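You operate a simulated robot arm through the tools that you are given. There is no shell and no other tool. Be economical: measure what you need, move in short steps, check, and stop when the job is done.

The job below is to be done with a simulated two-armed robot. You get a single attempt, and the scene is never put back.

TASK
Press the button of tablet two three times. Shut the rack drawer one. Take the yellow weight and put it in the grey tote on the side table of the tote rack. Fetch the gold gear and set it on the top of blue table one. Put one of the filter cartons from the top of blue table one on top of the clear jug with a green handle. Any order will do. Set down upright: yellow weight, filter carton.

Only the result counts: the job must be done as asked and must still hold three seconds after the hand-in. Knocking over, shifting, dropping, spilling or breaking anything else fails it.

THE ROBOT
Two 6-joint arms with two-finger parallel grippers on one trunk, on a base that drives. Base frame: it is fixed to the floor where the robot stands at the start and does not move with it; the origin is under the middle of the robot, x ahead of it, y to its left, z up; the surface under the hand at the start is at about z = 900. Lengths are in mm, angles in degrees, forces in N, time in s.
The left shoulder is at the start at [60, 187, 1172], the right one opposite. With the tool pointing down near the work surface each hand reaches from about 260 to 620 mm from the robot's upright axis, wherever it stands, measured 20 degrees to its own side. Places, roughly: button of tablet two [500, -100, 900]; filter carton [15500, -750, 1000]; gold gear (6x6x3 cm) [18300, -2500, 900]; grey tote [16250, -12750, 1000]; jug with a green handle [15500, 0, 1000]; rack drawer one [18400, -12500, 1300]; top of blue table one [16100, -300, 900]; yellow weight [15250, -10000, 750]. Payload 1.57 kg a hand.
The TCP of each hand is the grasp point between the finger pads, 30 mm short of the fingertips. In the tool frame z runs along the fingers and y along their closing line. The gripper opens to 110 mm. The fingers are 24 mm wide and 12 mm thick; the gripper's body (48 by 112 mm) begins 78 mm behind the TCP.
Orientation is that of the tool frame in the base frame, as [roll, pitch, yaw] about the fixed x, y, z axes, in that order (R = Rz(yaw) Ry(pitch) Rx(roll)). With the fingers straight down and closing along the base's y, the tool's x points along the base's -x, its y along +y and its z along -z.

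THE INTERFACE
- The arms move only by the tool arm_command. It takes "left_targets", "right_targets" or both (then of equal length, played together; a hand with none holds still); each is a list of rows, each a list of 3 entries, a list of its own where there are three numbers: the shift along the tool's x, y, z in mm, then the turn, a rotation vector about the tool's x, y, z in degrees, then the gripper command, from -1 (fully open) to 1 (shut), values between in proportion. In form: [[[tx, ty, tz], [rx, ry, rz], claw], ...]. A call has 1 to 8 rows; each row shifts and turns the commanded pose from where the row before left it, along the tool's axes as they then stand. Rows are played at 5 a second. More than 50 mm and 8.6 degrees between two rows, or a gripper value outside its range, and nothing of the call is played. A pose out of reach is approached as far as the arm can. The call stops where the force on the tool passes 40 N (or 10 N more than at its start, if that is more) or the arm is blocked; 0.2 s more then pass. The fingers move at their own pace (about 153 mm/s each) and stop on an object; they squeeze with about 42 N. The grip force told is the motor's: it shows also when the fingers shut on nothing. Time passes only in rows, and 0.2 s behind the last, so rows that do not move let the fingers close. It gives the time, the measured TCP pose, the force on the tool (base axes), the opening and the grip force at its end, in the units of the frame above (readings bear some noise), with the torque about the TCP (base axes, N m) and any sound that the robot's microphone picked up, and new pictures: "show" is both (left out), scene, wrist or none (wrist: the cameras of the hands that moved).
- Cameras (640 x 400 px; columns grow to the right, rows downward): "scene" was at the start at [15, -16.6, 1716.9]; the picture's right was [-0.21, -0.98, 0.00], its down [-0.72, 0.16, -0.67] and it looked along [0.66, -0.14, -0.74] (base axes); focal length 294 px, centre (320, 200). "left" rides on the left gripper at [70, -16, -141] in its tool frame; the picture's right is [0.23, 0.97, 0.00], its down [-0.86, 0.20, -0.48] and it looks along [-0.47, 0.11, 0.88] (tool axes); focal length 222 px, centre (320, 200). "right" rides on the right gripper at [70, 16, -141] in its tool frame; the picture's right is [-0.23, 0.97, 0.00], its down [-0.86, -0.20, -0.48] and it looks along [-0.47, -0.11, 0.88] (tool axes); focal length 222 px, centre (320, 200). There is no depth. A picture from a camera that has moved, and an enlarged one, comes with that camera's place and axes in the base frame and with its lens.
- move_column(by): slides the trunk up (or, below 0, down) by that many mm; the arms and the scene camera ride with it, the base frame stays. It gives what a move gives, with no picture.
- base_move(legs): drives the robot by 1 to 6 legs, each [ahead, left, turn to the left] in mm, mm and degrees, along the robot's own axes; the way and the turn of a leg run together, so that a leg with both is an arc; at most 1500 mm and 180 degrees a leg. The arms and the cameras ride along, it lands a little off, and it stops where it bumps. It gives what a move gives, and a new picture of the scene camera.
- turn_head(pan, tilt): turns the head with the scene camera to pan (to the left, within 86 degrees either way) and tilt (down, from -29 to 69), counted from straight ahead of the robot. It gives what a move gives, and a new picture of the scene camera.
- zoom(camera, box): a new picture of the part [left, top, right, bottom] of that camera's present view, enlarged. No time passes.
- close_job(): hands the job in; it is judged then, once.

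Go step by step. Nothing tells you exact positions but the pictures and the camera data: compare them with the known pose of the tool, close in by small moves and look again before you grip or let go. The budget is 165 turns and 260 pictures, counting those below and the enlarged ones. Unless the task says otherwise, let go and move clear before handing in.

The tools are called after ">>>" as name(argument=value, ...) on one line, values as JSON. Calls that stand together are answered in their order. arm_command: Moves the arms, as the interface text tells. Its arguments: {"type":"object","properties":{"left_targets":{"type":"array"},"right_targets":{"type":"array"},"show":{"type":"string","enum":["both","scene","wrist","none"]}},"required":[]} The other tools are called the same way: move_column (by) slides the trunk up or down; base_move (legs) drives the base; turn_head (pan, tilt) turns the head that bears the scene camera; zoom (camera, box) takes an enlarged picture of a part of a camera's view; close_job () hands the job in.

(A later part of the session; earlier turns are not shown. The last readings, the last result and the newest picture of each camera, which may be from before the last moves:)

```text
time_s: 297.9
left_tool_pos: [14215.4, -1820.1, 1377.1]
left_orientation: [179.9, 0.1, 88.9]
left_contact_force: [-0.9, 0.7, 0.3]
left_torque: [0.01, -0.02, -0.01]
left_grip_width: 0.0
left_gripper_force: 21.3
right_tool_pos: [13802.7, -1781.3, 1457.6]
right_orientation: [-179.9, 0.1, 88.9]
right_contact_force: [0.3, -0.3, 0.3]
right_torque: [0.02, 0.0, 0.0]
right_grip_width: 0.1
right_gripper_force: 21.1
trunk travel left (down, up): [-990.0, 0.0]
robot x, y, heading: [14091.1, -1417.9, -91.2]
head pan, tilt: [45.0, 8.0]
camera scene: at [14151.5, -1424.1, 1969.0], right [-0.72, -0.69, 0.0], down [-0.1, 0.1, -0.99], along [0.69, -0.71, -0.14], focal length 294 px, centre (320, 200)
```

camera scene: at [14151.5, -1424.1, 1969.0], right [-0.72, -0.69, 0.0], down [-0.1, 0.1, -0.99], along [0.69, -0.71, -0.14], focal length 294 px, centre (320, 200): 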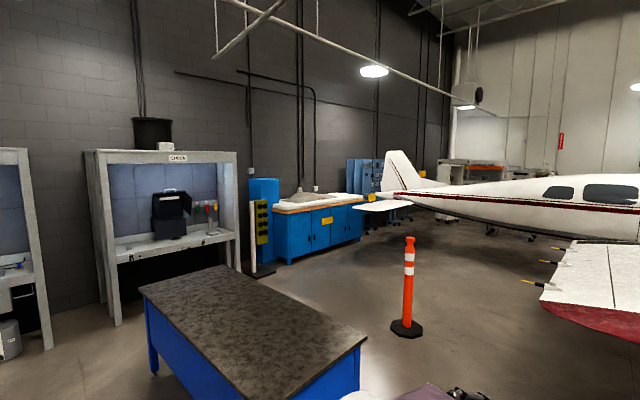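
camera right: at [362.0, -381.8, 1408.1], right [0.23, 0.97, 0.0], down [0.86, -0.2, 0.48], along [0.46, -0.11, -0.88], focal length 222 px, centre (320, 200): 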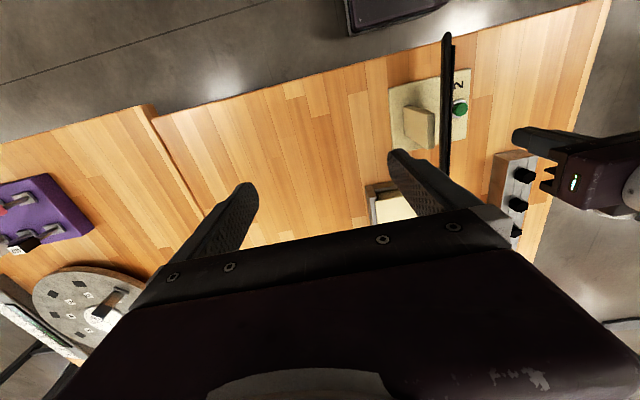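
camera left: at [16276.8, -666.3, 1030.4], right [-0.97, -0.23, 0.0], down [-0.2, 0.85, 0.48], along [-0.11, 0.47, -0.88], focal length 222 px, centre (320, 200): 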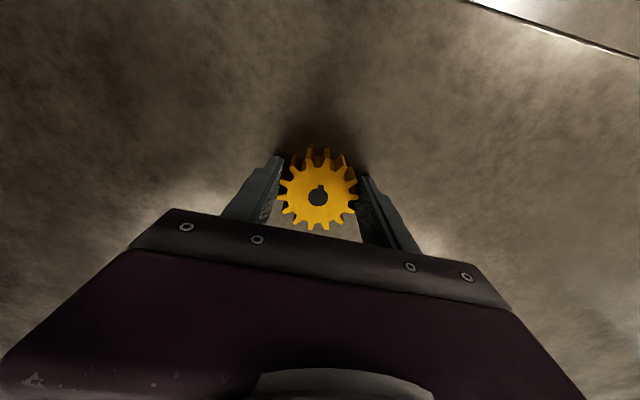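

The route: left of the laptop table, past the wing tip, then between the blue cart and the belt posts. I drive it.

>>> base_move(legs=[[0, -1100, 1.2], [800, -1020, 0], [1400, 0, 0], [1400, 0, 0], [690, 0, 0], [0, 0, -90]])

>>> turn_head(pan=0, tilt=15)

>>> turn_head(pan=60, tilt=12)

```text
time_s: 330.3
left_tool_pos: [11588.0, -5892.2, 1378.3]
left_orientation: [180.0, 0.1, -0.2]
left_contact_force: [-0.5, -0.7, 0.0]
left_torque: [0.03, -0.02, -0.01]
left_grip_width: 0.0
left_gripper_force: 20.8
right_tool_pos: [11618.8, -5481.5, 1457.9]
right_orientation: [-179.9, 0.2, -0.2]
right_contact_force: [0.1, 0.4, 0.4]
right_torque: [-0.04, -0.02, 0.02]
right_grip_width: 0.0
right_gripper_force: 21.4
trunk travel left (down, up): [-990.0, 0.0]
robot x, y, heading: [11989.2, -5760.0, 179.7]
head pan, tilt: [45.0, 8.0]
camera scene: at [11979.6, -5824.3, 1969.0], right [-0.7, 0.71, 0.0], down [0.1, 0.1, -0.99], along [-0.7, -0.7, -0.14], focal length 294 px, centre (320, 200)
```

scene: 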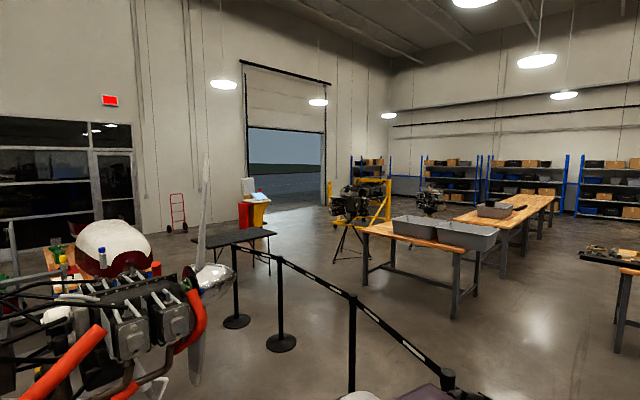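

```text
time_s: 331.4
left_tool_pos: [11586.3, -5890.1, 1377.6]
left_orientation: [179.9, 0.1, -0.2]
left_contact_force: [-0.4, -0.9, -0.3]
left_torque: [-0.04, -0.04, -0.01]
left_grip_width: 0.0
left_gripper_force: 21.8
right_tool_pos: [11619.3, -5479.3, 1459.8]
right_orientation: [-179.9, 0.1, -0.2]
right_contact_force: [0.2, -0.6, 0.3]
right_torque: [0.0, 0.0, 0.04]
right_grip_width: 0.2
right_gripper_force: 21.0
trunk travel left (down, up): [-990.0, 0.0]
robot x, y, heading: [11987.4, -5756.1, 179.9]
head pan, tilt: [0.0, 15.0]
camera scene: at [11952.2, -5758.4, 1957.6], right [0.0, 1.0, 0.0], down [0.26, 0.0, -0.97], along [-0.97, 0.0, -0.26], focal length 294 px, centre (320, 200)
```

scene: 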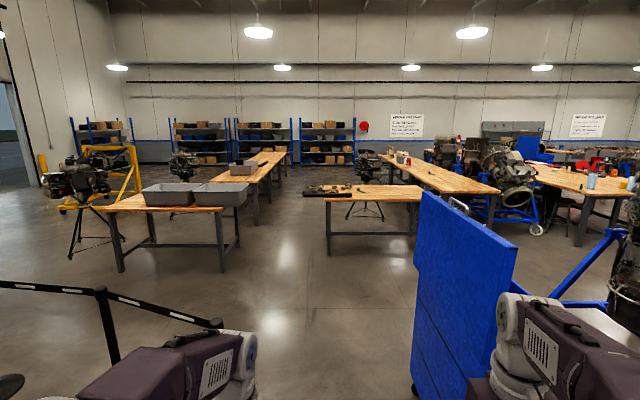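

```text
time_s: 332.7
left_tool_pos: [11588.2, -5892.0, 1377.5]
left_orientation: [-180.0, 0.0, -0.1]
left_contact_force: [0.1, 1.3, 0.1]
left_torque: [0.0, -0.01, -0.01]
left_grip_width: 0.1
left_gripper_force: 21.2
right_tool_pos: [11619.1, -5479.2, 1458.6]
right_orientation: [-179.9, 0.2, -0.2]
right_contact_force: [0.5, 0.0, 0.6]
right_torque: [-0.01, -0.03, -0.03]
right_grip_width: 0.0
right_gripper_force: 20.9
trunk travel left (down, up): [-990.0, 0.0]
robot x, y, heading: [11988.4, -5756.7, 180.0]
head pan, tilt: [60.0, 12.0]
camera scene: at [11998.4, -5839.0, 1962.5], right [-0.86, 0.5, 0.0], down [0.1, 0.18, -0.98], along [-0.49, -0.84, -0.21], focal length 294 px, centre (320, 200)
```

scene: 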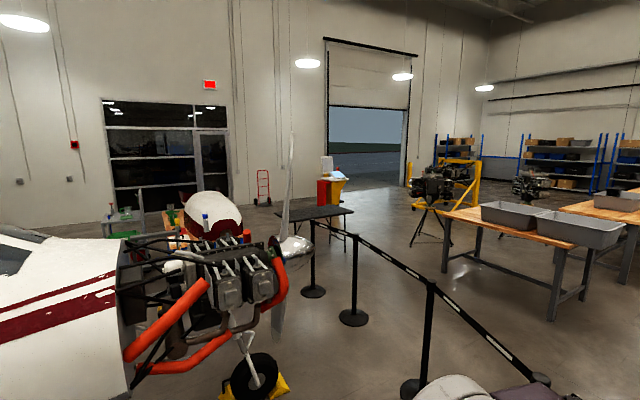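

The gap between cart and post is ~1.1 m wide. I pass it and go down outside the belt.

>>> base_move(legs=[[1250, 75, 0], [1250, 0, 0], [0, 0, 90], [1400, 0, 0], [1400, 0, 0]])

>>> turn_head(pan=35, tilt=20)

```text
time_s: 361.8
left_tool_pos: [9564.1, -9014.9, 1377.7]
left_orientation: [179.9, 0.2, 88.3]
left_contact_force: [0.5, 0.3, -0.3]
left_torque: [-0.01, -0.01, 0.0]
left_grip_width: 0.0
left_gripper_force: 21.0
right_tool_pos: [9152.1, -8972.6, 1459.1]
right_orientation: [-179.9, 0.1, 88.2]
right_contact_force: [0.3, 0.2, 0.8]
right_torque: [0.02, 0.03, -0.02]
right_grip_width: 0.0
right_gripper_force: 21.1
trunk travel left (down, up): [-990.0, 0.0]
robot x, y, heading: [9439.8, -8611.1, -91.4]
head pan, tilt: [60.0, 12.0]
camera scene: at [9519.4, -8599.6, 1962.5], right [-0.52, -0.85, 0.0], down [-0.18, 0.11, -0.98], along [0.83, -0.51, -0.21], focal length 294 px, centre (320, 200)
```

scene: 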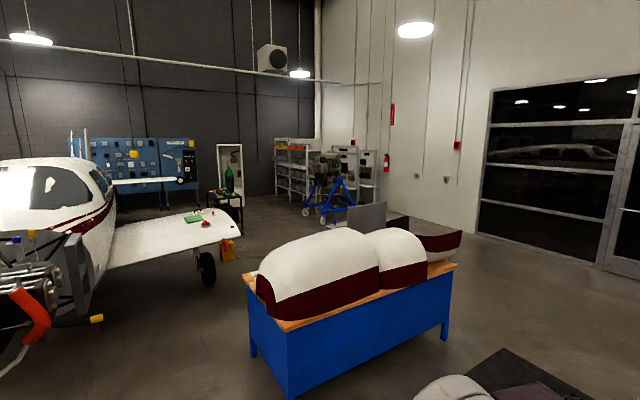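

```text
time_s: 362.7
left_tool_pos: [9563.8, -9014.6, 1377.4]
left_orientation: [179.9, 0.1, 88.5]
left_contact_force: [-0.5, 0.0, -0.3]
left_torque: [-0.02, 0.0, 0.03]
left_grip_width: 0.0
left_gripper_force: 21.7
right_tool_pos: [9151.8, -8973.8, 1459.4]
right_orientation: [-179.9, 0.0, 88.3]
right_contact_force: [0.6, 0.0, -0.6]
right_torque: [-0.02, -0.02, 0.0]
right_grip_width: 0.0
right_gripper_force: 21.4
trunk travel left (down, up): [-990.0, 0.0]
robot x, y, heading: [9439.0, -8612.7, -91.8]
head pan, tilt: [35.0, 20.0]
camera scene: at [9491.1, -8630.2, 1949.5], right [-0.83, -0.55, 0.0], down [-0.19, 0.29, -0.94], along [0.52, -0.78, -0.34], focal length 294 px, centre (320, 200)
```

scene: 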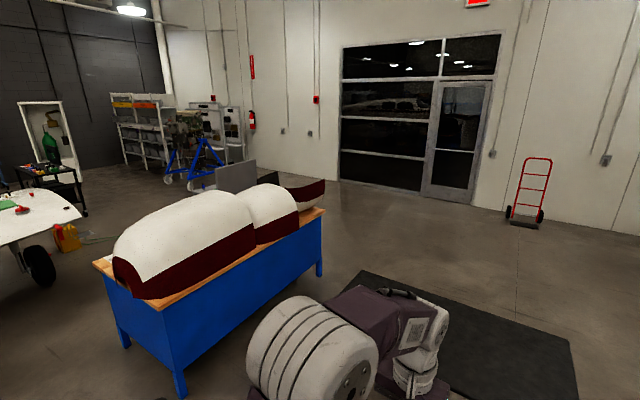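

The weight must be on the black cart with the green bottle near [15390, -10260]. I check the black table and surroundings right ahead before choosing the way.

>>> turn_head(pan=0, tilt=35)

>>> turn_head(pan=75, tilt=40)

```text
time_s: 363.7
left_tool_pos: [9563.0, -9014.1, 1376.6]
left_orientation: [179.9, 0.1, 88.4]
left_contact_force: [-0.1, -0.3, -0.3]
left_torque: [-0.01, 0.0, 0.01]
left_grip_width: 0.0
left_gripper_force: 21.4
right_tool_pos: [9152.6, -8974.4, 1457.5]
right_orientation: [-179.8, 0.2, 88.4]
right_contact_force: [-0.8, 1.2, -0.3]
right_torque: [-0.03, 0.0, 0.0]
right_grip_width: 0.0
right_gripper_force: 21.5
trunk travel left (down, up): [-990.0, 0.0]
robot x, y, heading: [9445.9, -8611.7, -91.7]
head pan, tilt: [0.0, 35.0]
camera scene: at [9437.6, -8640.0, 1925.6], right [-1.0, 0.03, 0.0], down [0.02, 0.57, -0.82], along [-0.02, -0.82, -0.57], focal length 294 px, centre (320, 200)
```

scene: 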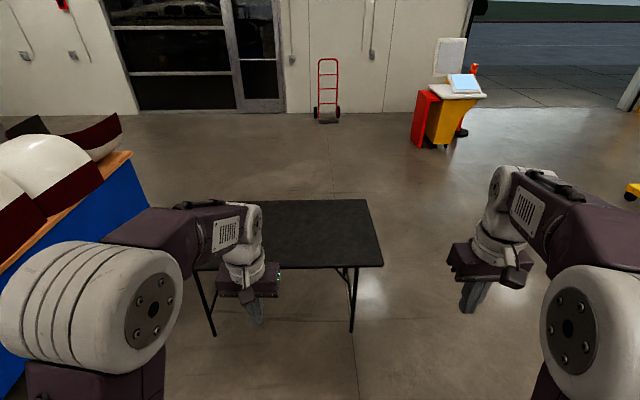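

```text
time_s: 365.2
left_tool_pos: [9563.1, -9017.0, 1378.1]
left_orientation: [179.9, 0.2, 88.5]
left_contact_force: [0.0, -0.6, 0.0]
left_torque: [0.02, 0.0, 0.02]
left_grip_width: 0.0
left_gripper_force: 21.3
right_tool_pos: [9152.3, -8973.8, 1458.6]
right_orientation: [-179.9, 0.0, 88.2]
right_contact_force: [1.2, 0.5, 0.4]
right_torque: [0.0, 0.01, 0.01]
right_grip_width: 0.0
right_gripper_force: 20.7
trunk travel left (down, up): [-990.0, 0.0]
robot x, y, heading: [9438.9, -8611.9, -91.6]
head pan, tilt: [75.0, 40.0]
camera scene: at [9521.4, -8576.6, 1918.1], right [-0.29, -0.96, 0.0], down [-0.62, 0.18, -0.77], along [0.73, -0.22, -0.64], focal length 294 px, centre (320, 200)
```

scene: 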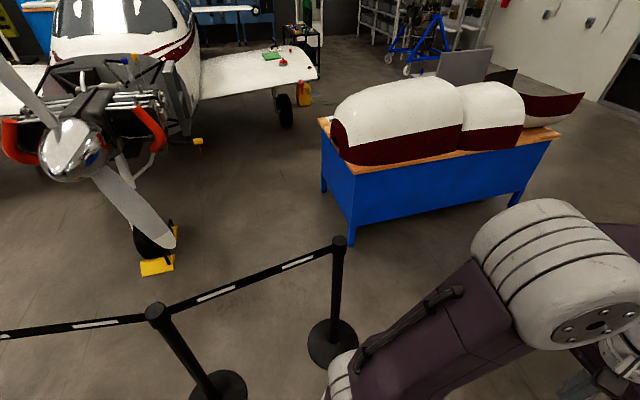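

A wide way leads west of the black table and then east along y≈-11700. I drive it.

>>> base_move(legs=[[350, -450, 1.6], [500, -450, 0], [1400, 0, 0], [900, 500, 0], [0, 0, 90], [1400, 0, 0]])

>>> turn_head(pan=5, tilt=18)

```text
time_s: 393.8
left_tool_pos: [10845.6, -11609.9, 1378.2]
left_orientation: [179.9, 0.3, -179.6]
left_contact_force: [-0.7, 0.5, 0.7]
left_torque: [0.0, 0.02, 0.01]
left_grip_width: 0.0
left_gripper_force: 21.6
right_tool_pos: [10818.6, -12023.4, 1458.1]
right_orientation: [-179.9, 0.1, -179.8]
right_contact_force: [0.7, 0.6, 0.1]
right_torque: [0.01, -0.03, -0.01]
right_grip_width: 0.0
right_gripper_force: 21.2
trunk travel left (down, up): [-990.0, 0.0]
robot x, y, heading: [10444.7, -11746.6, 0.5]
head pan, tilt: [75.0, 40.0]
camera scene: at [10406.1, -11665.2, 1918.0], right [0.97, -0.25, 0.0], down [-0.16, -0.62, -0.77], along [0.19, 0.74, -0.64], focal length 294 px, centre (320, 200)
```

scene: 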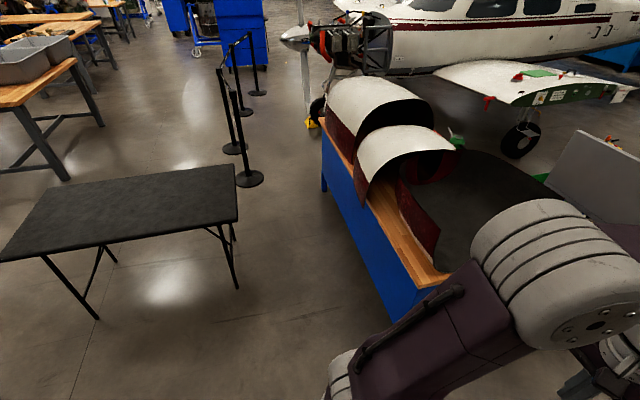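

```text
time_s: 395.2
left_tool_pos: [10846.7, -11609.9, 1376.8]
left_orientation: [179.8, 0.1, -179.7]
left_contact_force: [0.8, 0.5, 0.7]
left_torque: [0.02, -0.01, -0.01]
left_grip_width: 0.0
left_gripper_force: 21.2
right_tool_pos: [10820.8, -12021.7, 1458.1]
right_orientation: [-179.8, 0.1, -179.8]
right_contact_force: [0.4, -0.6, -0.2]
right_torque: [-0.02, 0.0, 0.02]
right_grip_width: 0.1
right_gripper_force: 21.7
trunk travel left (down, up): [-990.0, 0.0]
robot x, y, heading: [10451.1, -11745.9, 0.4]
head pan, tilt: [5.0, 18.0]
camera scene: at [10478.7, -11738.7, 1952.7], right [0.09, -1.0, 0.0], down [-0.31, -0.03, -0.95], along [0.95, 0.09, -0.31], focal length 294 px, centre (320, 200)
```

scene: 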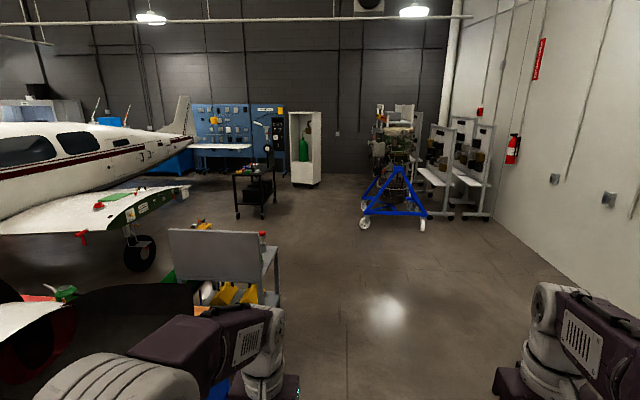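

The black cart stands at x≈15290, y≈-10000. I drive on and place myself before it.

>>> base_move(legs=[[1400, 0, -0.4], [1400, 0, 0], [1200, 0, 0], [0, 1000, 0], [0, 700, 0]])

>>> turn_head(pan=0, tilt=30)

```text
time_s: 422.4
left_tool_pos: [14860.0, -9928.2, 1377.8]
left_orientation: [179.6, 0.3, 179.7]
left_contact_force: [0.2, -0.2, 0.1]
left_torque: [0.06, -0.02, 0.0]
left_grip_width: 0.0
left_gripper_force: 21.6
right_tool_pos: [14826.9, -10341.9, 1457.0]
right_orientation: [179.8, 0.1, 179.8]
right_contact_force: [0.4, -0.1, 0.0]
right_torque: [0.03, 0.0, -0.01]
right_grip_width: 0.1
right_gripper_force: 21.0
trunk travel left (down, up): [-990.0, 0.0]
robot x, y, heading: [14462.9, -10054.7, -0.3]
head pan, tilt: [5.0, 18.0]
stopped in leg 5: the robot was blocked; the commanded pose is now the measured one
camera scene: at [14488.9, -10056.1, 1952.7], right [0.08, -1.0, 0.0], down [-0.31, -0.02, -0.95], along [0.95, 0.08, -0.31], focal length 294 px, centre (320, 200)
```

scene: 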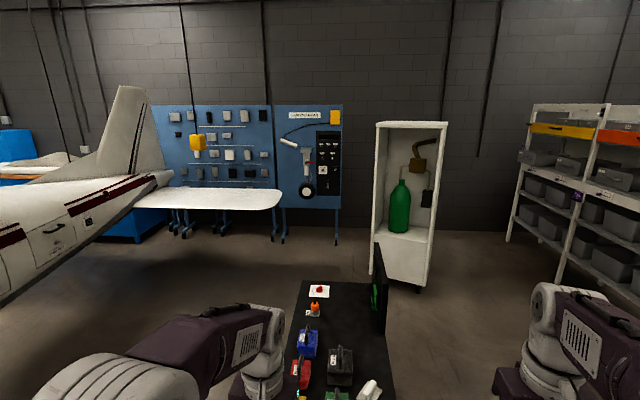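

```text
time_s: 423.1
left_tool_pos: [14858.4, -9924.1, 1377.8]
left_orientation: [179.9, 0.1, 179.6]
left_contact_force: [0.2, 0.1, 0.8]
left_torque: [0.03, -0.05, 0.02]
left_grip_width: 0.1
left_gripper_force: 21.2
right_tool_pos: [14825.3, -10336.9, 1459.0]
right_orientation: [-180.0, 0.1, 179.6]
right_contact_force: [-0.2, 0.0, 0.6]
right_torque: [-0.02, -0.01, 0.02]
right_grip_width: 0.0
right_gripper_force: 21.4
trunk travel left (down, up): [-990.0, 0.0]
robot x, y, heading: [14460.0, -10055.5, -0.2]
head pan, tilt: [0.0, 30.0]
camera scene: at [14486.6, -10056.9, 1933.5], right [0.0, -1.0, 0.0], down [-0.5, 0.0, -0.87], along [0.87, 0.0, -0.5], focal length 294 px, centre (320, 200)
```

scene: 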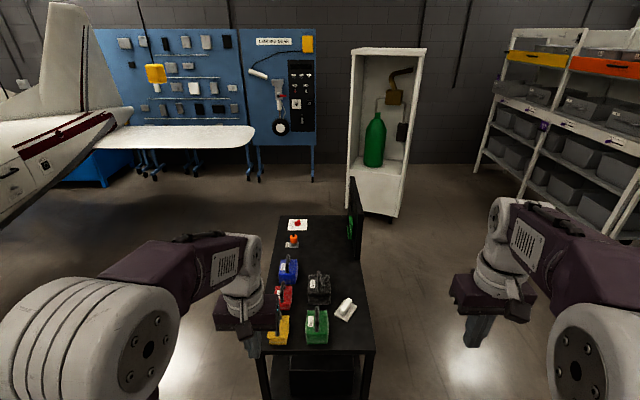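

The base reported a bump just at the end. I look to the left to see what is there.

>>> turn_head(pan=80, tilt=35)

>>> zoom(camera="left", box=[0, 0, 640, 400])

```text
time_s: 424.6
left_tool_pos: [14858.9, -9921.7, 1377.4]
left_orientation: [-179.9, 0.2, 179.7]
left_contact_force: [-0.9, -0.5, -0.3]
left_torque: [0.01, 0.01, -0.03]
left_grip_width: 0.2
left_gripper_force: 21.8
right_tool_pos: [14827.9, -10334.9, 1458.3]
right_orientation: [-179.9, 0.0, 179.7]
right_contact_force: [0.6, 0.3, 0.0]
right_torque: [-0.03, 0.01, 0.01]
right_grip_width: 0.0
right_gripper_force: 21.5
trunk travel left (down, up): [-990.0, 0.0]
robot x, y, heading: [14455.7, -10056.2, -0.1]
head pan, tilt: [80.0, 35.0]
camera scene: at [14412.4, -9967.1, 1925.6], right [0.98, -0.18, 0.0], down [-0.1, -0.56, -0.82], along [0.15, 0.81, -0.57], focal length 294 px, centre (320, 200)
```

scene: 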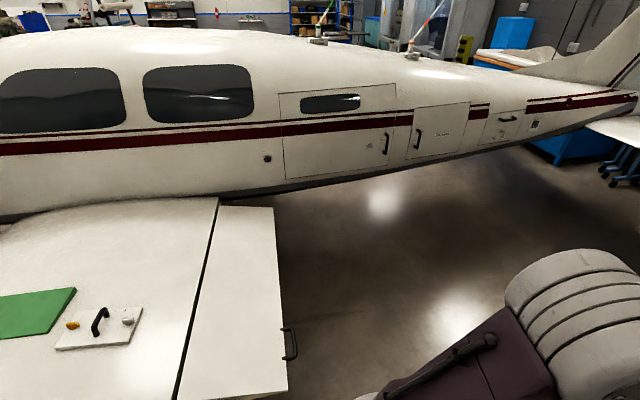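

```text
1.00 times, centred on (320, 200) of left (not enlarged: the box is as wide or as high as the picture)
camera zoom: at [14788.2, -9937.7, 1517.9], right [-0.22, 0.97, 0.0], down [0.85, 0.2, 0.48], along [0.47, 0.11, -0.88], focal length 222 px, centre (320, 200)
```

zoom: 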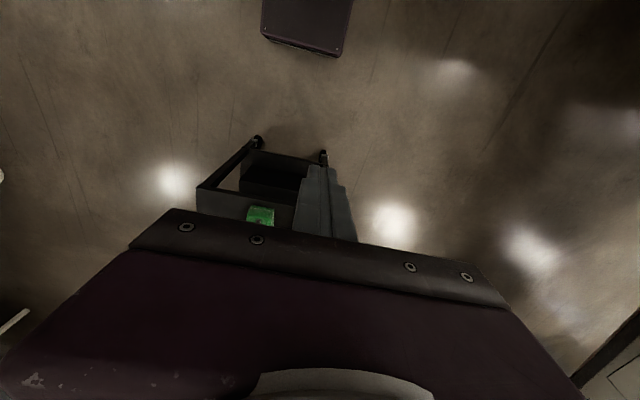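

The wing's tip is close on the left; I move slightly right and ahead to the cart, then look down at the weights.

>>> base_move(legs=[[0, -50, 0], [370, 0, 0]])

>>> turn_head(pan=5, tilt=50)

```text
time_s: 427.5
left_tool_pos: [15225.0, -9973.3, 1378.4]
left_orientation: [179.9, 0.2, 179.9]
left_contact_force: [-0.1, -0.1, 0.0]
left_torque: [0.02, -0.03, 0.01]
left_grip_width: 0.0
left_gripper_force: 21.2
right_tool_pos: [15193.5, -10385.4, 1459.5]
right_orientation: [-179.9, 0.2, 180.0]
right_contact_force: [-1.5, 1.1, -0.4]
right_torque: [-0.02, -0.03, -0.04]
right_grip_width: 0.1
right_gripper_force: 21.4
trunk travel left (down, up): [-990.0, 0.0]
robot x, y, heading: [14826.8, -10110.3, -0.1]
head pan, tilt: [80.0, 35.0]
camera scene: at [14777.5, -10019.6, 1925.5], right [0.98, -0.17, 0.0], down [-0.1, -0.56, -0.82], along [0.14, 0.81, -0.57], focal length 294 px, centre (320, 200)
```

scene: 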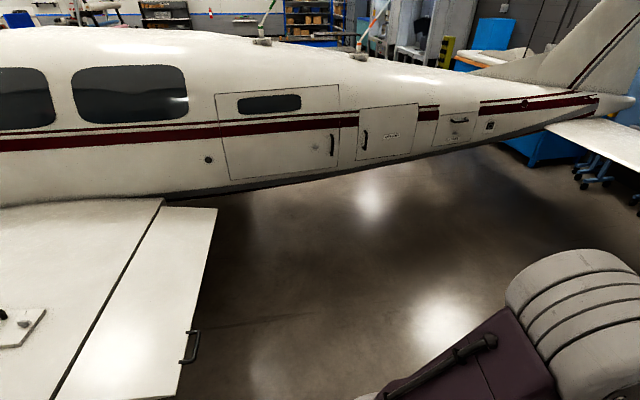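

```text
time_s: 429.0
left_tool_pos: [15228.5, -9971.8, 1376.6]
left_orientation: [179.9, 0.1, 180.0]
left_contact_force: [-0.7, -0.6, 0.3]
left_torque: [0.03, 0.01, -0.01]
left_grip_width: 0.0
left_gripper_force: 21.2
right_tool_pos: [15198.4, -10385.6, 1458.3]
right_orientation: [-180.0, 0.2, 179.8]
right_contact_force: [-0.2, 0.3, -0.5]
right_torque: [0.01, -0.03, 0.01]
right_grip_width: 0.3
right_gripper_force: 20.7
trunk travel left (down, up): [-990.0, 0.0]
robot x, y, heading: [14827.6, -10106.9, -0.1]
head pan, tilt: [5.0, 50.0]
camera scene: at [14843.5, -10099.3, 1903.9], right [0.09, -1.0, 0.0], down [-0.76, -0.07, -0.64], along [0.64, 0.06, -0.77], focal length 294 px, centre (320, 200)
```

scene: 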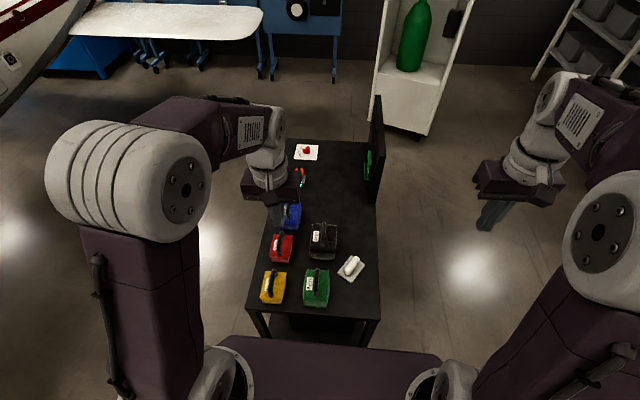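

>>> zoom(camera="scene", box=[230, 190, 380, 320])

>>> zoom(camera="left", box=[150, 60, 450, 240])

```text
3.08 times, centred on (305, 255) of scene
camera zoom: at [14843.5, -10099.3, 1903.9], right [0.09, -1.0, 0.0], down [-0.76, -0.07, -0.64], along [0.64, 0.06, -0.77], focal length 905 px, centre (366, 31)
```

zoom: 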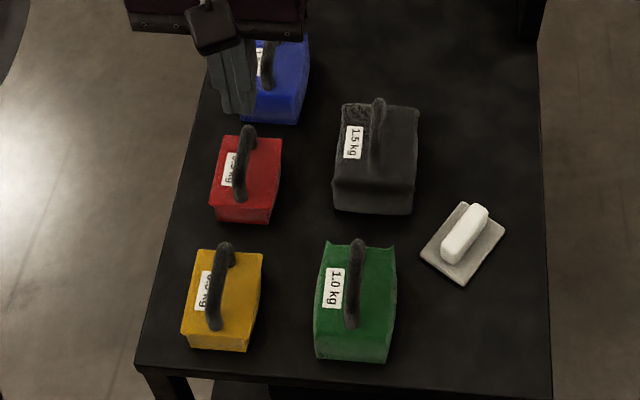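

```text
2.13 times, centred on (300, 150) of left
camera zoom: at [15158.1, -9988.7, 1518.1], right [-0.23, 0.97, 0.0], down [0.85, 0.2, 0.48], along [0.47, 0.11, -0.88], focal length 474 px, centre (363, 307)
```

zoom: 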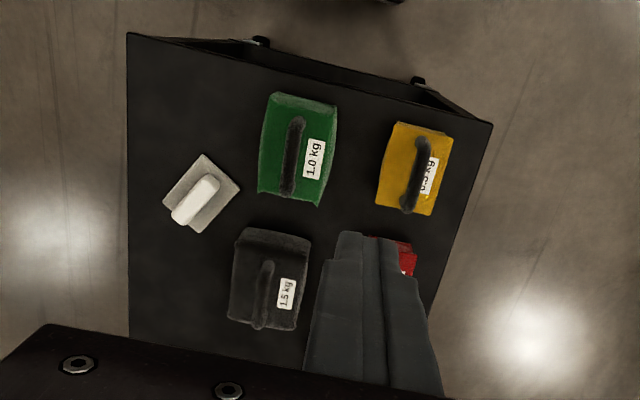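

The yellow weight's handle runs along x at ≈[15294, -9886]. I lower the trunk and bring the open left hand above it.

>>> move_column(by=-250)

>>> arm_command(left_targets=[[[-20, 30, 0], [0, 0, 0], -0.3], [[-25, 30, 0], [0, 0, 0], -0.3], [[-20, 26, 20], [0, 0, 0], -0.3], [[0, 0, 40], [0, 0, 0], -0.3], [[0, 0, 30], [0, 0, 0], -0.3], [[0, 0, 0], [0, 0, 0], -0.3]], show="both")

```text
time_s: 431.6
left_tool_pos: [15227.8, -9973.3, 1127.7]
left_orientation: [179.8, 0.1, 179.8]
left_contact_force: [0.6, -0.6, -0.9]
left_torque: [0.01, 0.05, 0.02]
left_grip_width: 0.0
left_gripper_force: 21.4
right_tool_pos: [15198.5, -10384.9, 1209.2]
right_orientation: [-179.8, 0.1, 179.9]
right_contact_force: [-0.9, 0.6, -1.0]
right_torque: [0.02, 0.03, 0.02]
right_grip_width: 0.0
right_gripper_force: 20.8
trunk travel left (down, up): [-740.0, 250.0]
robot x, y, heading: [14825.9, -10109.2, -0.2]
head pan, tilt: [5.0, 50.0]
```

```text
time_s: 433.0
left_tool_pos: [15293.7, -9887.4, 1036.7]
left_orientation: [179.9, 0.1, 180.0]
left_contact_force: [1.2, 0.0, 0.3]
left_torque: [-0.01, -0.01, 0.02]
left_grip_width: 71.6
left_gripper_force: 0.0
right_tool_pos: [15199.5, -10384.7, 1208.8]
right_orientation: [-179.9, 0.0, 179.9]
right_contact_force: [-0.4, -0.3, -0.3]
right_torque: [-0.02, 0.02, 0.01]
right_grip_width: 0.0
right_gripper_force: 21.5
trunk travel left (down, up): [-740.0, 250.0]
robot x, y, heading: [14833.8, -10106.9, -0.3]
head pan, tilt: [5.0, 50.0]
camera scene: at [14843.6, -10099.5, 1653.9], right [0.09, -1.0, 0.0], down [-0.76, -0.07, -0.64], along [0.64, 0.06, -0.77], focal length 294 px, centre (320, 200)
camera left: at [15223.3, -9902.6, 1178.1], right [-0.23, 0.97, 0.0], down [0.85, 0.2, 0.48], along [0.47, 0.11, -0.88], focal length 222 px, centre (320, 200)
```

scene: 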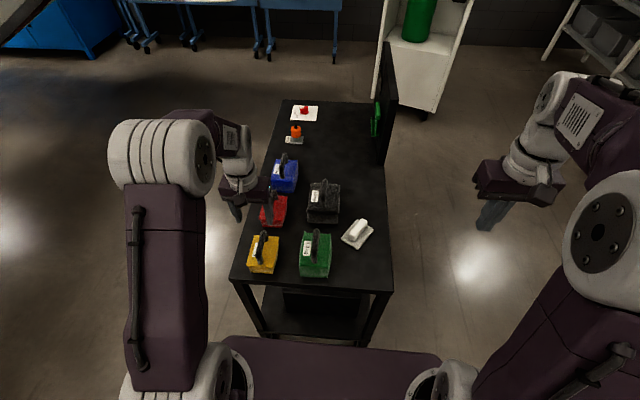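
left: 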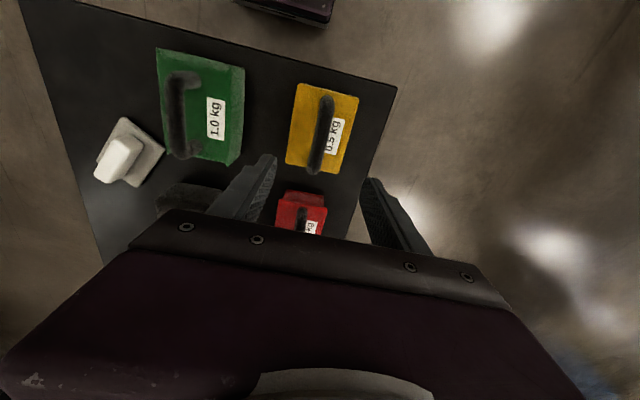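

>>> arm_command(left_targets=[[[0, 3, 35], [0, 0, 0], -0.3], [[0, 0, 35], [0, 0, 0], -0.3], [[0, 0, 20], [0, 0, 0], -0.3], [[0, 0, 0], [0, 0, 0], -0.3]], show="wrist")

>>> zoom(camera="scene", box=[200, 180, 350, 300])

```text
time_s: 434.0
left_tool_pos: [15295.0, -9884.3, 948.0]
left_orientation: [179.9, 0.2, 179.9]
left_contact_force: [-0.7, -0.3, 0.1]
left_torque: [0.05, -0.01, 0.02]
left_grip_width: 71.4
left_gripper_force: 0.2
right_tool_pos: [15199.6, -10384.4, 1208.9]
right_orientation: [-179.8, 0.0, 180.0]
right_contact_force: [0.2, -0.2, 0.3]
right_torque: [0.01, 0.01, -0.03]
right_grip_width: 0.1
right_gripper_force: 21.0
trunk travel left (down, up): [-740.0, 250.0]
robot x, y, heading: [14831.2, -10107.8, -0.1]
head pan, tilt: [5.0, 50.0]
camera left: at [15223.4, -9900.4, 1088.0], right [-0.23, 0.97, 0.0], down [0.85, 0.2, 0.48], along [0.47, 0.11, -0.88], focal length 222 px, centre (320, 200)
```

left: 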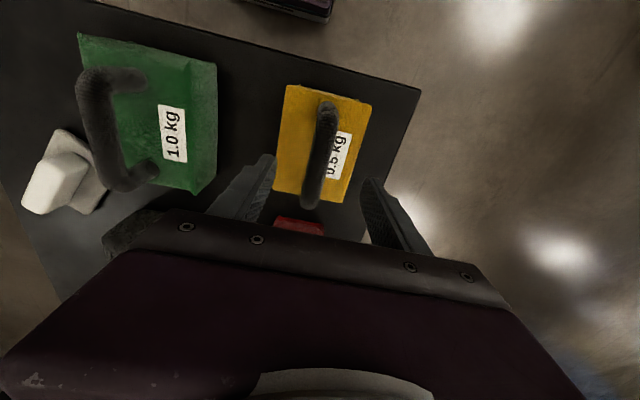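

```text
3.33 times, centred on (275, 240) of scene
camera zoom: at [14843.9, -10099.5, 1653.9], right [0.09, -1.0, 0.0], down [-0.76, -0.07, -0.64], along [0.64, 0.05, -0.77], focal length 981 px, centre (470, 67)
```

zoom: 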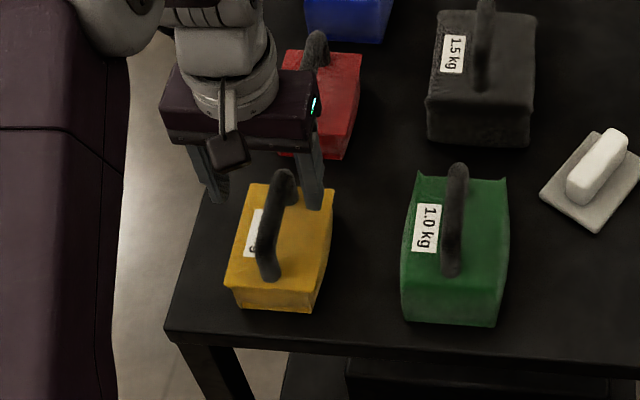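

>>> arm_command(left_targets=[[[12, -2, 15], [0, 0, 2], -0.3], [[0, 0, 15], [0, 0, 2], -0.3], [[0, 0, 12], [0, 0, 0], -0.3], [[0, 0, 0], [0, 0, 0], -0.3]], show="wrist")

>>> zoom(camera="scene", box=[200, 180, 350, 300])

```text
time_s: 435.0
left_tool_pos: [15282.8, -9886.8, 905.5]
left_orientation: [179.8, 0.2, 175.8]
left_contact_force: [0.0, -0.4, -0.1]
left_torque: [-0.02, -0.02, -0.03]
left_grip_width: 71.5
left_gripper_force: 0.0
right_tool_pos: [15198.5, -10385.1, 1208.0]
right_orientation: [-179.9, 0.1, 179.9]
right_contact_force: [-0.9, -0.7, 1.4]
right_torque: [0.02, -0.01, -0.02]
right_grip_width: 0.1
right_gripper_force: 20.8
trunk travel left (down, up): [-740.0, 250.0]
robot x, y, heading: [14829.6, -10104.4, -0.1]
head pan, tilt: [5.0, 50.0]
camera left: at [15210.9, -9896.9, 1046.1], right [-0.16, 0.99, 0.0], down [0.87, 0.14, 0.48], along [0.48, 0.08, -0.88], focal length 222 px, centre (320, 200)
```

left: 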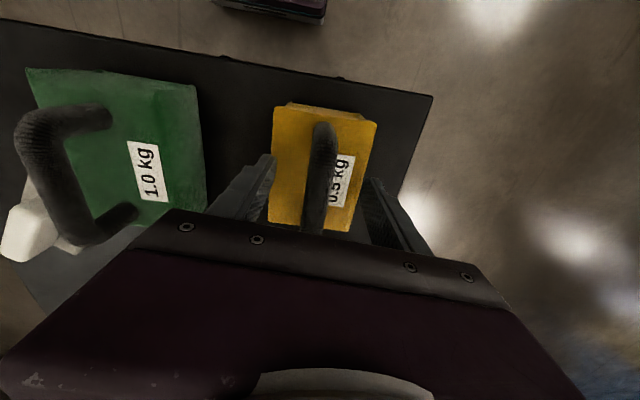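

```text
3.33 times, centred on (275, 240) of scene
camera zoom: at [14843.6, -10099.7, 1653.9], right [0.09, -1.0, 0.0], down [-0.76, -0.07, -0.64], along [0.64, 0.06, -0.77], focal length 981 px, centre (470, 67)
```

zoom: 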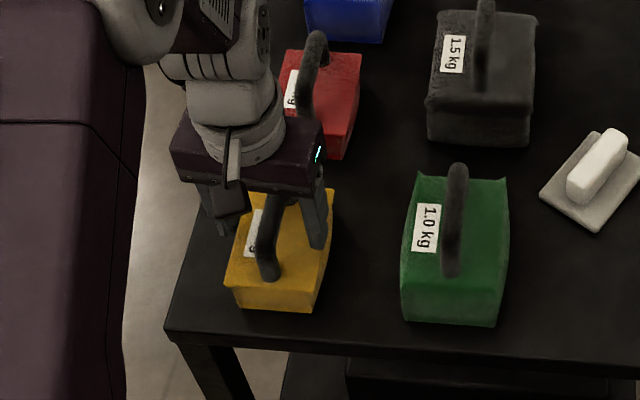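

The handle is turned about +5°, so I rotate the other way, narrow the opening and go down in small steps.

>>> arm_command(left_targets=[[[0, 1, 0], [0, 0, -4.5], 0.1], [[0, 0, 0], [0, 0, -4.5], 0.1], [[0, 0, 4], [0, 0, 0], 0.1], [[0, 0, 4], [0, 0, 0], 0.1], [[0, 0, 0], [0, 0, 0], 0.1]], show="wrist")

>>> zoom(camera="scene", box=[220, 200, 320, 280])

```text
time_s: 436.2
left_tool_pos: [15282.6, -9884.7, 898.8]
left_orientation: [179.9, 0.1, -175.1]
left_contact_force: [0.1, 0.3, -0.4]
left_torque: [0.03, 0.01, 0.0]
left_grip_width: 49.9
left_gripper_force: 0.1
right_tool_pos: [15199.0, -10386.7, 1208.1]
right_orientation: [-179.8, 0.0, 179.8]
right_contact_force: [0.6, -0.1, -0.5]
right_torque: [-0.03, 0.0, 0.01]
right_grip_width: 0.2
right_gripper_force: 20.8
trunk travel left (down, up): [-740.0, 250.0]
robot x, y, heading: [14828.6, -10109.5, 0.2]
head pan, tilt: [5.0, 50.0]
camera left: at [15213.4, -9906.8, 1038.1], right [-0.31, 0.95, 0.0], down [0.83, 0.27, 0.48], along [0.46, 0.15, -0.88], focal length 222 px, centre (320, 200)
```

left: 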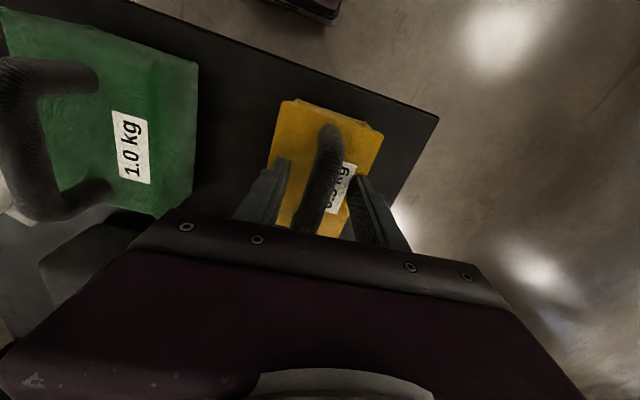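

```text
5.00 times, centred on (270, 240) of scene
camera zoom: at [14843.8, -10099.7, 1653.9], right [0.09, -1.0, 0.0], down [-0.76, -0.07, -0.64], along [0.64, 0.06, -0.77], focal length 1471 px, centre (570, 0)
```

zoom: 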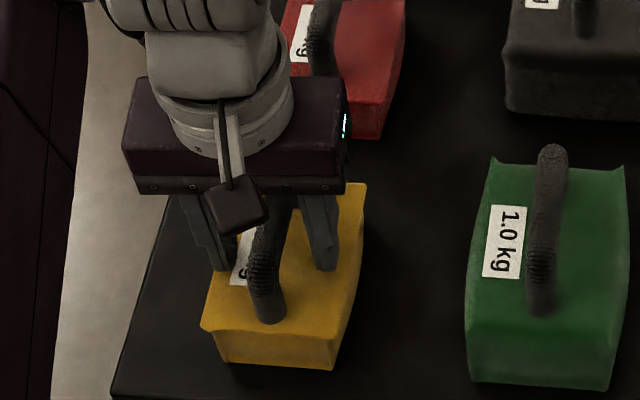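

>>> arm_command(left_targets=[[[0, 0, 4], [0, 0, 0], 0.1], [[0, 0, 4], [0, 0, 0], 0.1], [[0, 0, 4], [0, 0, 0], 0.1], [[0, 0, 0], [0, 0, 0], 0.1]], show="none")

>>> arm_command(left_targets=[[[0, 0, 3], [0, 0, 0], 0.1], [[0, 0, 3], [0, 0, 0], 0.1], [[0, 0, 3], [0, 0, 0], 0.1], [[0, 0, 0], [0, 0, 0], 0.1]], show="wrist")

>>> zoom(camera="scene", box=[220, 200, 320, 280])

```text
time_s: 436.8
left_tool_pos: [15282.1, -9884.6, 895.5]
left_orientation: [179.9, 0.8, -175.1]
left_contact_force: [-11.1, -0.2, 32.7]
left_torque: [-0.63, 0.62, -0.12]
left_grip_width: 49.3
left_gripper_force: 0.1
right_tool_pos: [15196.0, -10386.0, 1211.1]
right_orientation: [-180.0, 0.2, 179.9]
right_contact_force: [0.4, 0.3, 0.1]
right_torque: [0.03, 0.04, -0.03]
right_grip_width: 0.1
right_gripper_force: 21.2
trunk travel left (down, up): [-740.0, 250.0]
robot x, y, heading: [14826.3, -10106.8, -0.0]
head pan, tilt: [5.0, 50.0]
stopped in row 3 (left hand): the force on the tool passed its limit at 47 N (the readings are from after the stop); the commanded pose is now the measured one
```

```text
time_s: 437.2
left_tool_pos: [15282.9, -9884.4, 894.4]
left_orientation: [179.9, 0.9, -175.0]
left_contact_force: [-14.1, -0.6, 38.1]
left_torque: [-0.82, 0.8, -0.15]
left_grip_width: 49.3
left_gripper_force: 0.0
right_tool_pos: [15194.7, -10387.3, 1209.4]
right_orientation: [-179.9, 0.3, 179.8]
right_contact_force: [1.0, -0.2, 0.0]
right_torque: [-0.01, 0.05, -0.02]
right_grip_width: 0.0
right_gripper_force: 21.6
trunk travel left (down, up): [-740.0, 250.0]
robot x, y, heading: [14827.9, -10107.1, -0.1]
head pan, tilt: [5.0, 50.0]
stopped in row 1 (left hand): the force on the tool passed its limit at 47 N (the readings are from after the stop); the commanded pose is now the measured one
camera left: at [15211.6, -9907.3, 1034.6], right [-0.31, 0.95, 0.0], down [0.83, 0.27, 0.49], along [0.47, 0.15, -0.87], focal length 222 px, centre (320, 200)
```

left: 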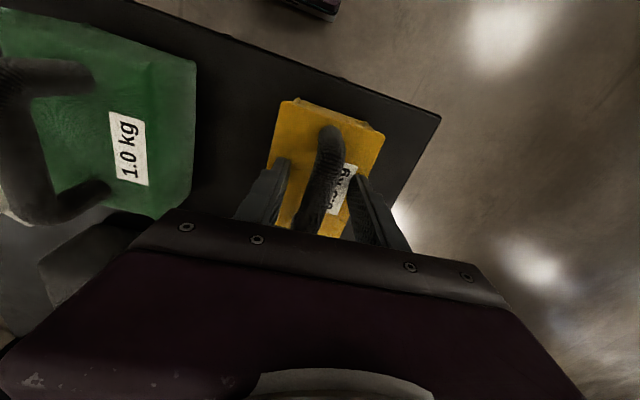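

```text
5.00 times, centred on (270, 240) of scene
camera zoom: at [14837.2, -10101.9, 1654.2], right [0.09, -1.0, 0.0], down [-0.76, -0.07, -0.65], along [0.64, 0.06, -0.76], focal length 1471 px, centre (570, 0)
```

zoom: 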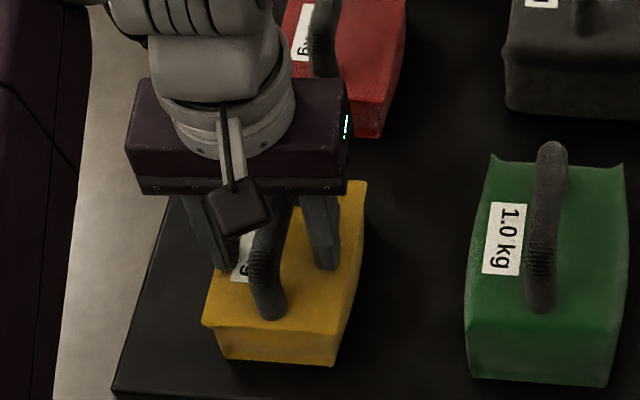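

The tips touch the weight's body (top z≈865). I back up 5 mm and close on the handle.

>>> arm_command(left_targets=[[[0, 0, -5], [0, 0, 0], 0.1], [[0, 0, 0], [0, 0, 0], 0.1], [[0, 0, 0], [0, 0, 0], 1], [[0, 0, 0], [0, 0, 0], 1], [[0, 0, 0], [0, 0, 0], 1]], show="wrist")

```text
time_s: 438.4
left_tool_pos: [15287.0, -9883.4, 896.3]
left_orientation: [179.9, 0.8, -175.1]
left_contact_force: [-0.7, 0.1, -0.3]
left_torque: [-0.11, -0.01, -0.05]
left_grip_width: 17.7
left_gripper_force: 32.3
right_tool_pos: [15198.7, -10384.3, 1208.8]
right_orientation: [179.9, 0.1, 180.0]
right_contact_force: [-0.3, -0.3, 0.7]
right_torque: [0.0, -0.01, -0.02]
right_grip_width: 0.0
right_gripper_force: 21.6
trunk travel left (down, up): [-740.0, 250.0]
robot x, y, heading: [14825.0, -10106.1, -0.1]
head pan, tilt: [5.0, 50.0]
camera left: at [15216.2, -9905.9, 1036.1], right [-0.31, 0.95, 0.0], down [0.83, 0.27, 0.49], along [0.47, 0.15, -0.87], focal length 222 px, centre (320, 200)
```

left: 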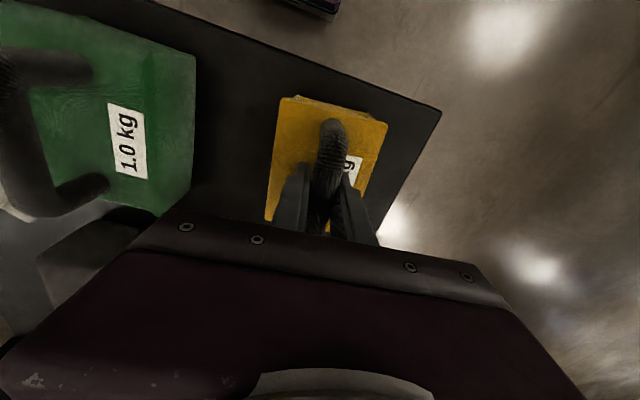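

The handle is gripped (17.7 mm). I lift slowly.

>>> arm_command(left_targets=[[[0, 0, 0], [0, 0, 0], 1], [[0, 0, -4], [0, 0, 0], 1], [[0, 0, -8], [0, 0, 0], 1], [[0, 0, -15], [0, 0, 0], 1], [[0, 0, -20], [0, 0, 0], 1]], show="both")

```text
time_s: 439.6
left_tool_pos: [15286.7, -9883.4, 942.6]
left_orientation: [179.9, 0.7, -175.1]
left_contact_force: [-0.4, -0.5, -4.2]
left_torque: [0.0, -0.01, 0.03]
left_grip_width: 17.6
left_gripper_force: 31.7
right_tool_pos: [15198.6, -10385.8, 1209.2]
right_orientation: [-179.9, 0.0, 179.9]
right_contact_force: [0.0, -0.1, -0.6]
right_torque: [0.02, -0.03, 0.01]
right_grip_width: 0.1
right_gripper_force: 21.1
trunk travel left (down, up): [-740.0, 250.0]
robot x, y, heading: [14826.7, -10105.6, -0.1]
head pan, tilt: [5.0, 50.0]
camera scene: at [14843.7, -10099.5, 1653.8], right [0.09, -1.0, 0.0], down [-0.76, -0.07, -0.64], along [0.64, 0.06, -0.77], focal length 294 px, centre (320, 200)
camera left: at [15215.5, -9905.9, 1083.1], right [-0.31, 0.95, 0.0], down [0.83, 0.27, 0.49], along [0.47, 0.15, -0.87], focal length 222 px, centre (320, 200)
```

scene: 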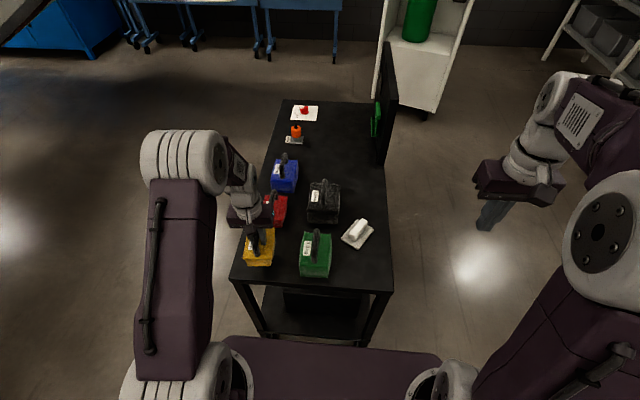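
left: 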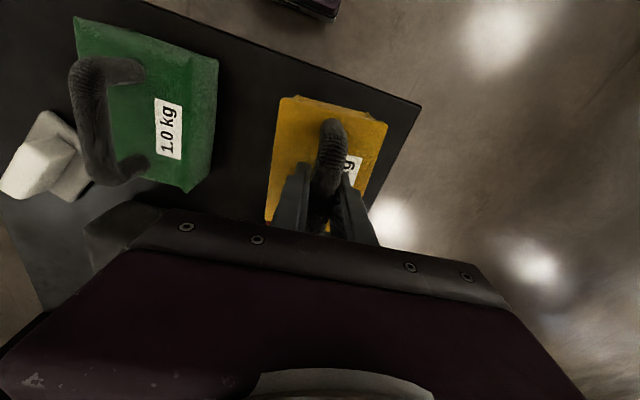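

Lifted. I raise it clear, back away and look for the tote.

>>> arm_command(left_targets=[[[0, 0, -35], [0, 0, 0], 1], [[0, 0, -40], [0, 0, 0], 1], [[0, 0, -40], [0, 0, 0], 1], [[15, 0, -20], [0, 0, 0], 1], [[20, 0, 0], [0, 0, 0], 1], [[20, 0, 0], [0, 0, 0], 1]], show="none")

>>> base_move(legs=[[-300, 0, 0], [0, -600, 0]])

>>> move_column(by=250)

>>> turn_head(pan=-45, tilt=20)

```text
time_s: 441.0
left_tool_pos: [15229.4, -9887.8, 1076.8]
left_orientation: [179.9, 0.8, -175.0]
left_contact_force: [-0.4, -0.2, -5.1]
left_torque: [0.0, 0.02, 0.01]
left_grip_width: 17.4
left_gripper_force: 32.0
right_tool_pos: [15198.0, -10385.6, 1208.3]
right_orientation: [-179.9, 0.2, 179.9]
right_contact_force: [0.2, -0.4, 0.3]
right_torque: [-0.03, -0.06, -0.01]
right_grip_width: 0.1
right_gripper_force: 21.9
trunk travel left (down, up): [-740.0, 250.0]
robot x, y, heading: [14829.3, -10106.1, -0.2]
head pan, tilt: [5.0, 50.0]
```

```text
time_s: 446.1
left_tool_pos: [14929.5, -10489.9, 1076.5]
left_orientation: [180.0, 0.8, -175.0]
left_contact_force: [0.0, -0.3, -4.5]
left_torque: [0.01, 0.01, 0.04]
left_grip_width: 17.2
left_gripper_force: 32.2
right_tool_pos: [14899.6, -10987.7, 1207.8]
right_orientation: [-179.9, -0.1, 180.0]
right_contact_force: [-0.4, -0.6, 0.2]
right_torque: [0.03, 0.0, 0.01]
right_grip_width: 0.2
right_gripper_force: 21.6
trunk travel left (down, up): [-740.0, 250.0]
robot x, y, heading: [14528.3, -10709.6, 0.3]
head pan, tilt: [5.0, 50.0]
camera scene: at [14544.0, -10702.1, 1653.8], right [0.09, -1.0, 0.0], down [-0.76, -0.07, -0.64], along [0.64, 0.06, -0.77], focal length 294 px, centre (320, 200)
```

scene: 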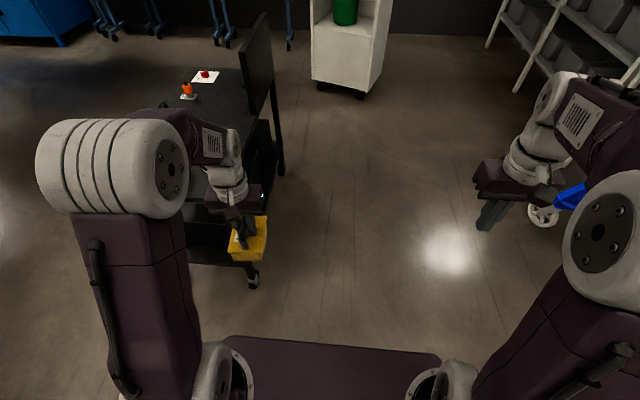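

```text
time_s: 448.6
left_tool_pos: [14929.6, -10490.5, 1327.7]
left_orientation: [179.9, 0.7, -175.0]
left_contact_force: [-0.5, 0.3, -5.1]
left_torque: [0.02, -0.02, 0.04]
left_grip_width: 17.5
left_gripper_force: 32.5
right_tool_pos: [14899.2, -10988.9, 1457.9]
right_orientation: [-179.8, 0.0, -180.0]
right_contact_force: [0.7, 0.7, -0.2]
right_torque: [0.0, 0.0, -0.01]
right_grip_width: 0.1
right_gripper_force: 21.2
trunk travel left (down, up): [-990.0, 0.0]
robot x, y, heading: [14531.0, -10711.8, 0.0]
head pan, tilt: [5.0, 50.0]
```

```text
time_s: 449.8
left_tool_pos: [14928.9, -10490.9, 1326.6]
left_orientation: [179.9, 0.8, -174.9]
left_contact_force: [-0.6, 0.0, -4.6]
left_torque: [-0.03, 0.01, -0.01]
left_grip_width: 17.6
left_gripper_force: 32.6
right_tool_pos: [14899.2, -10987.8, 1458.1]
right_orientation: [-179.9, 0.0, 180.0]
right_contact_force: [-0.5, 0.1, 0.1]
right_torque: [0.0, -0.01, -0.02]
right_grip_width: 0.0
right_gripper_force: 21.2
trunk travel left (down, up): [-990.0, 0.0]
robot x, y, heading: [14524.7, -10710.1, -0.0]
head pan, tilt: [-45.0, 20.0]
camera scene: at [14533.3, -10775.3, 1949.4], right [-0.71, -0.71, 0.0], down [-0.24, 0.24, -0.94], along [0.67, -0.66, -0.34], focal length 294 px, centre (320, 200)
```

scene: 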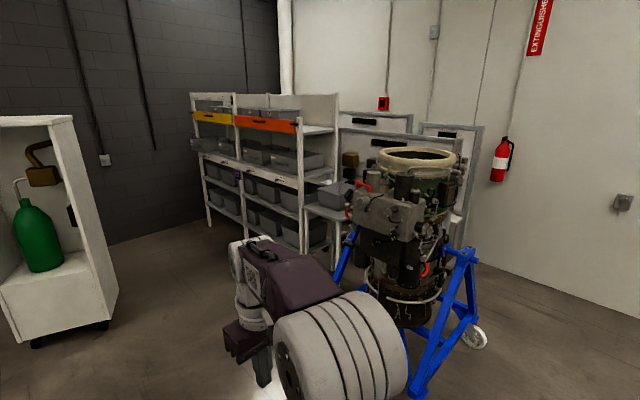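

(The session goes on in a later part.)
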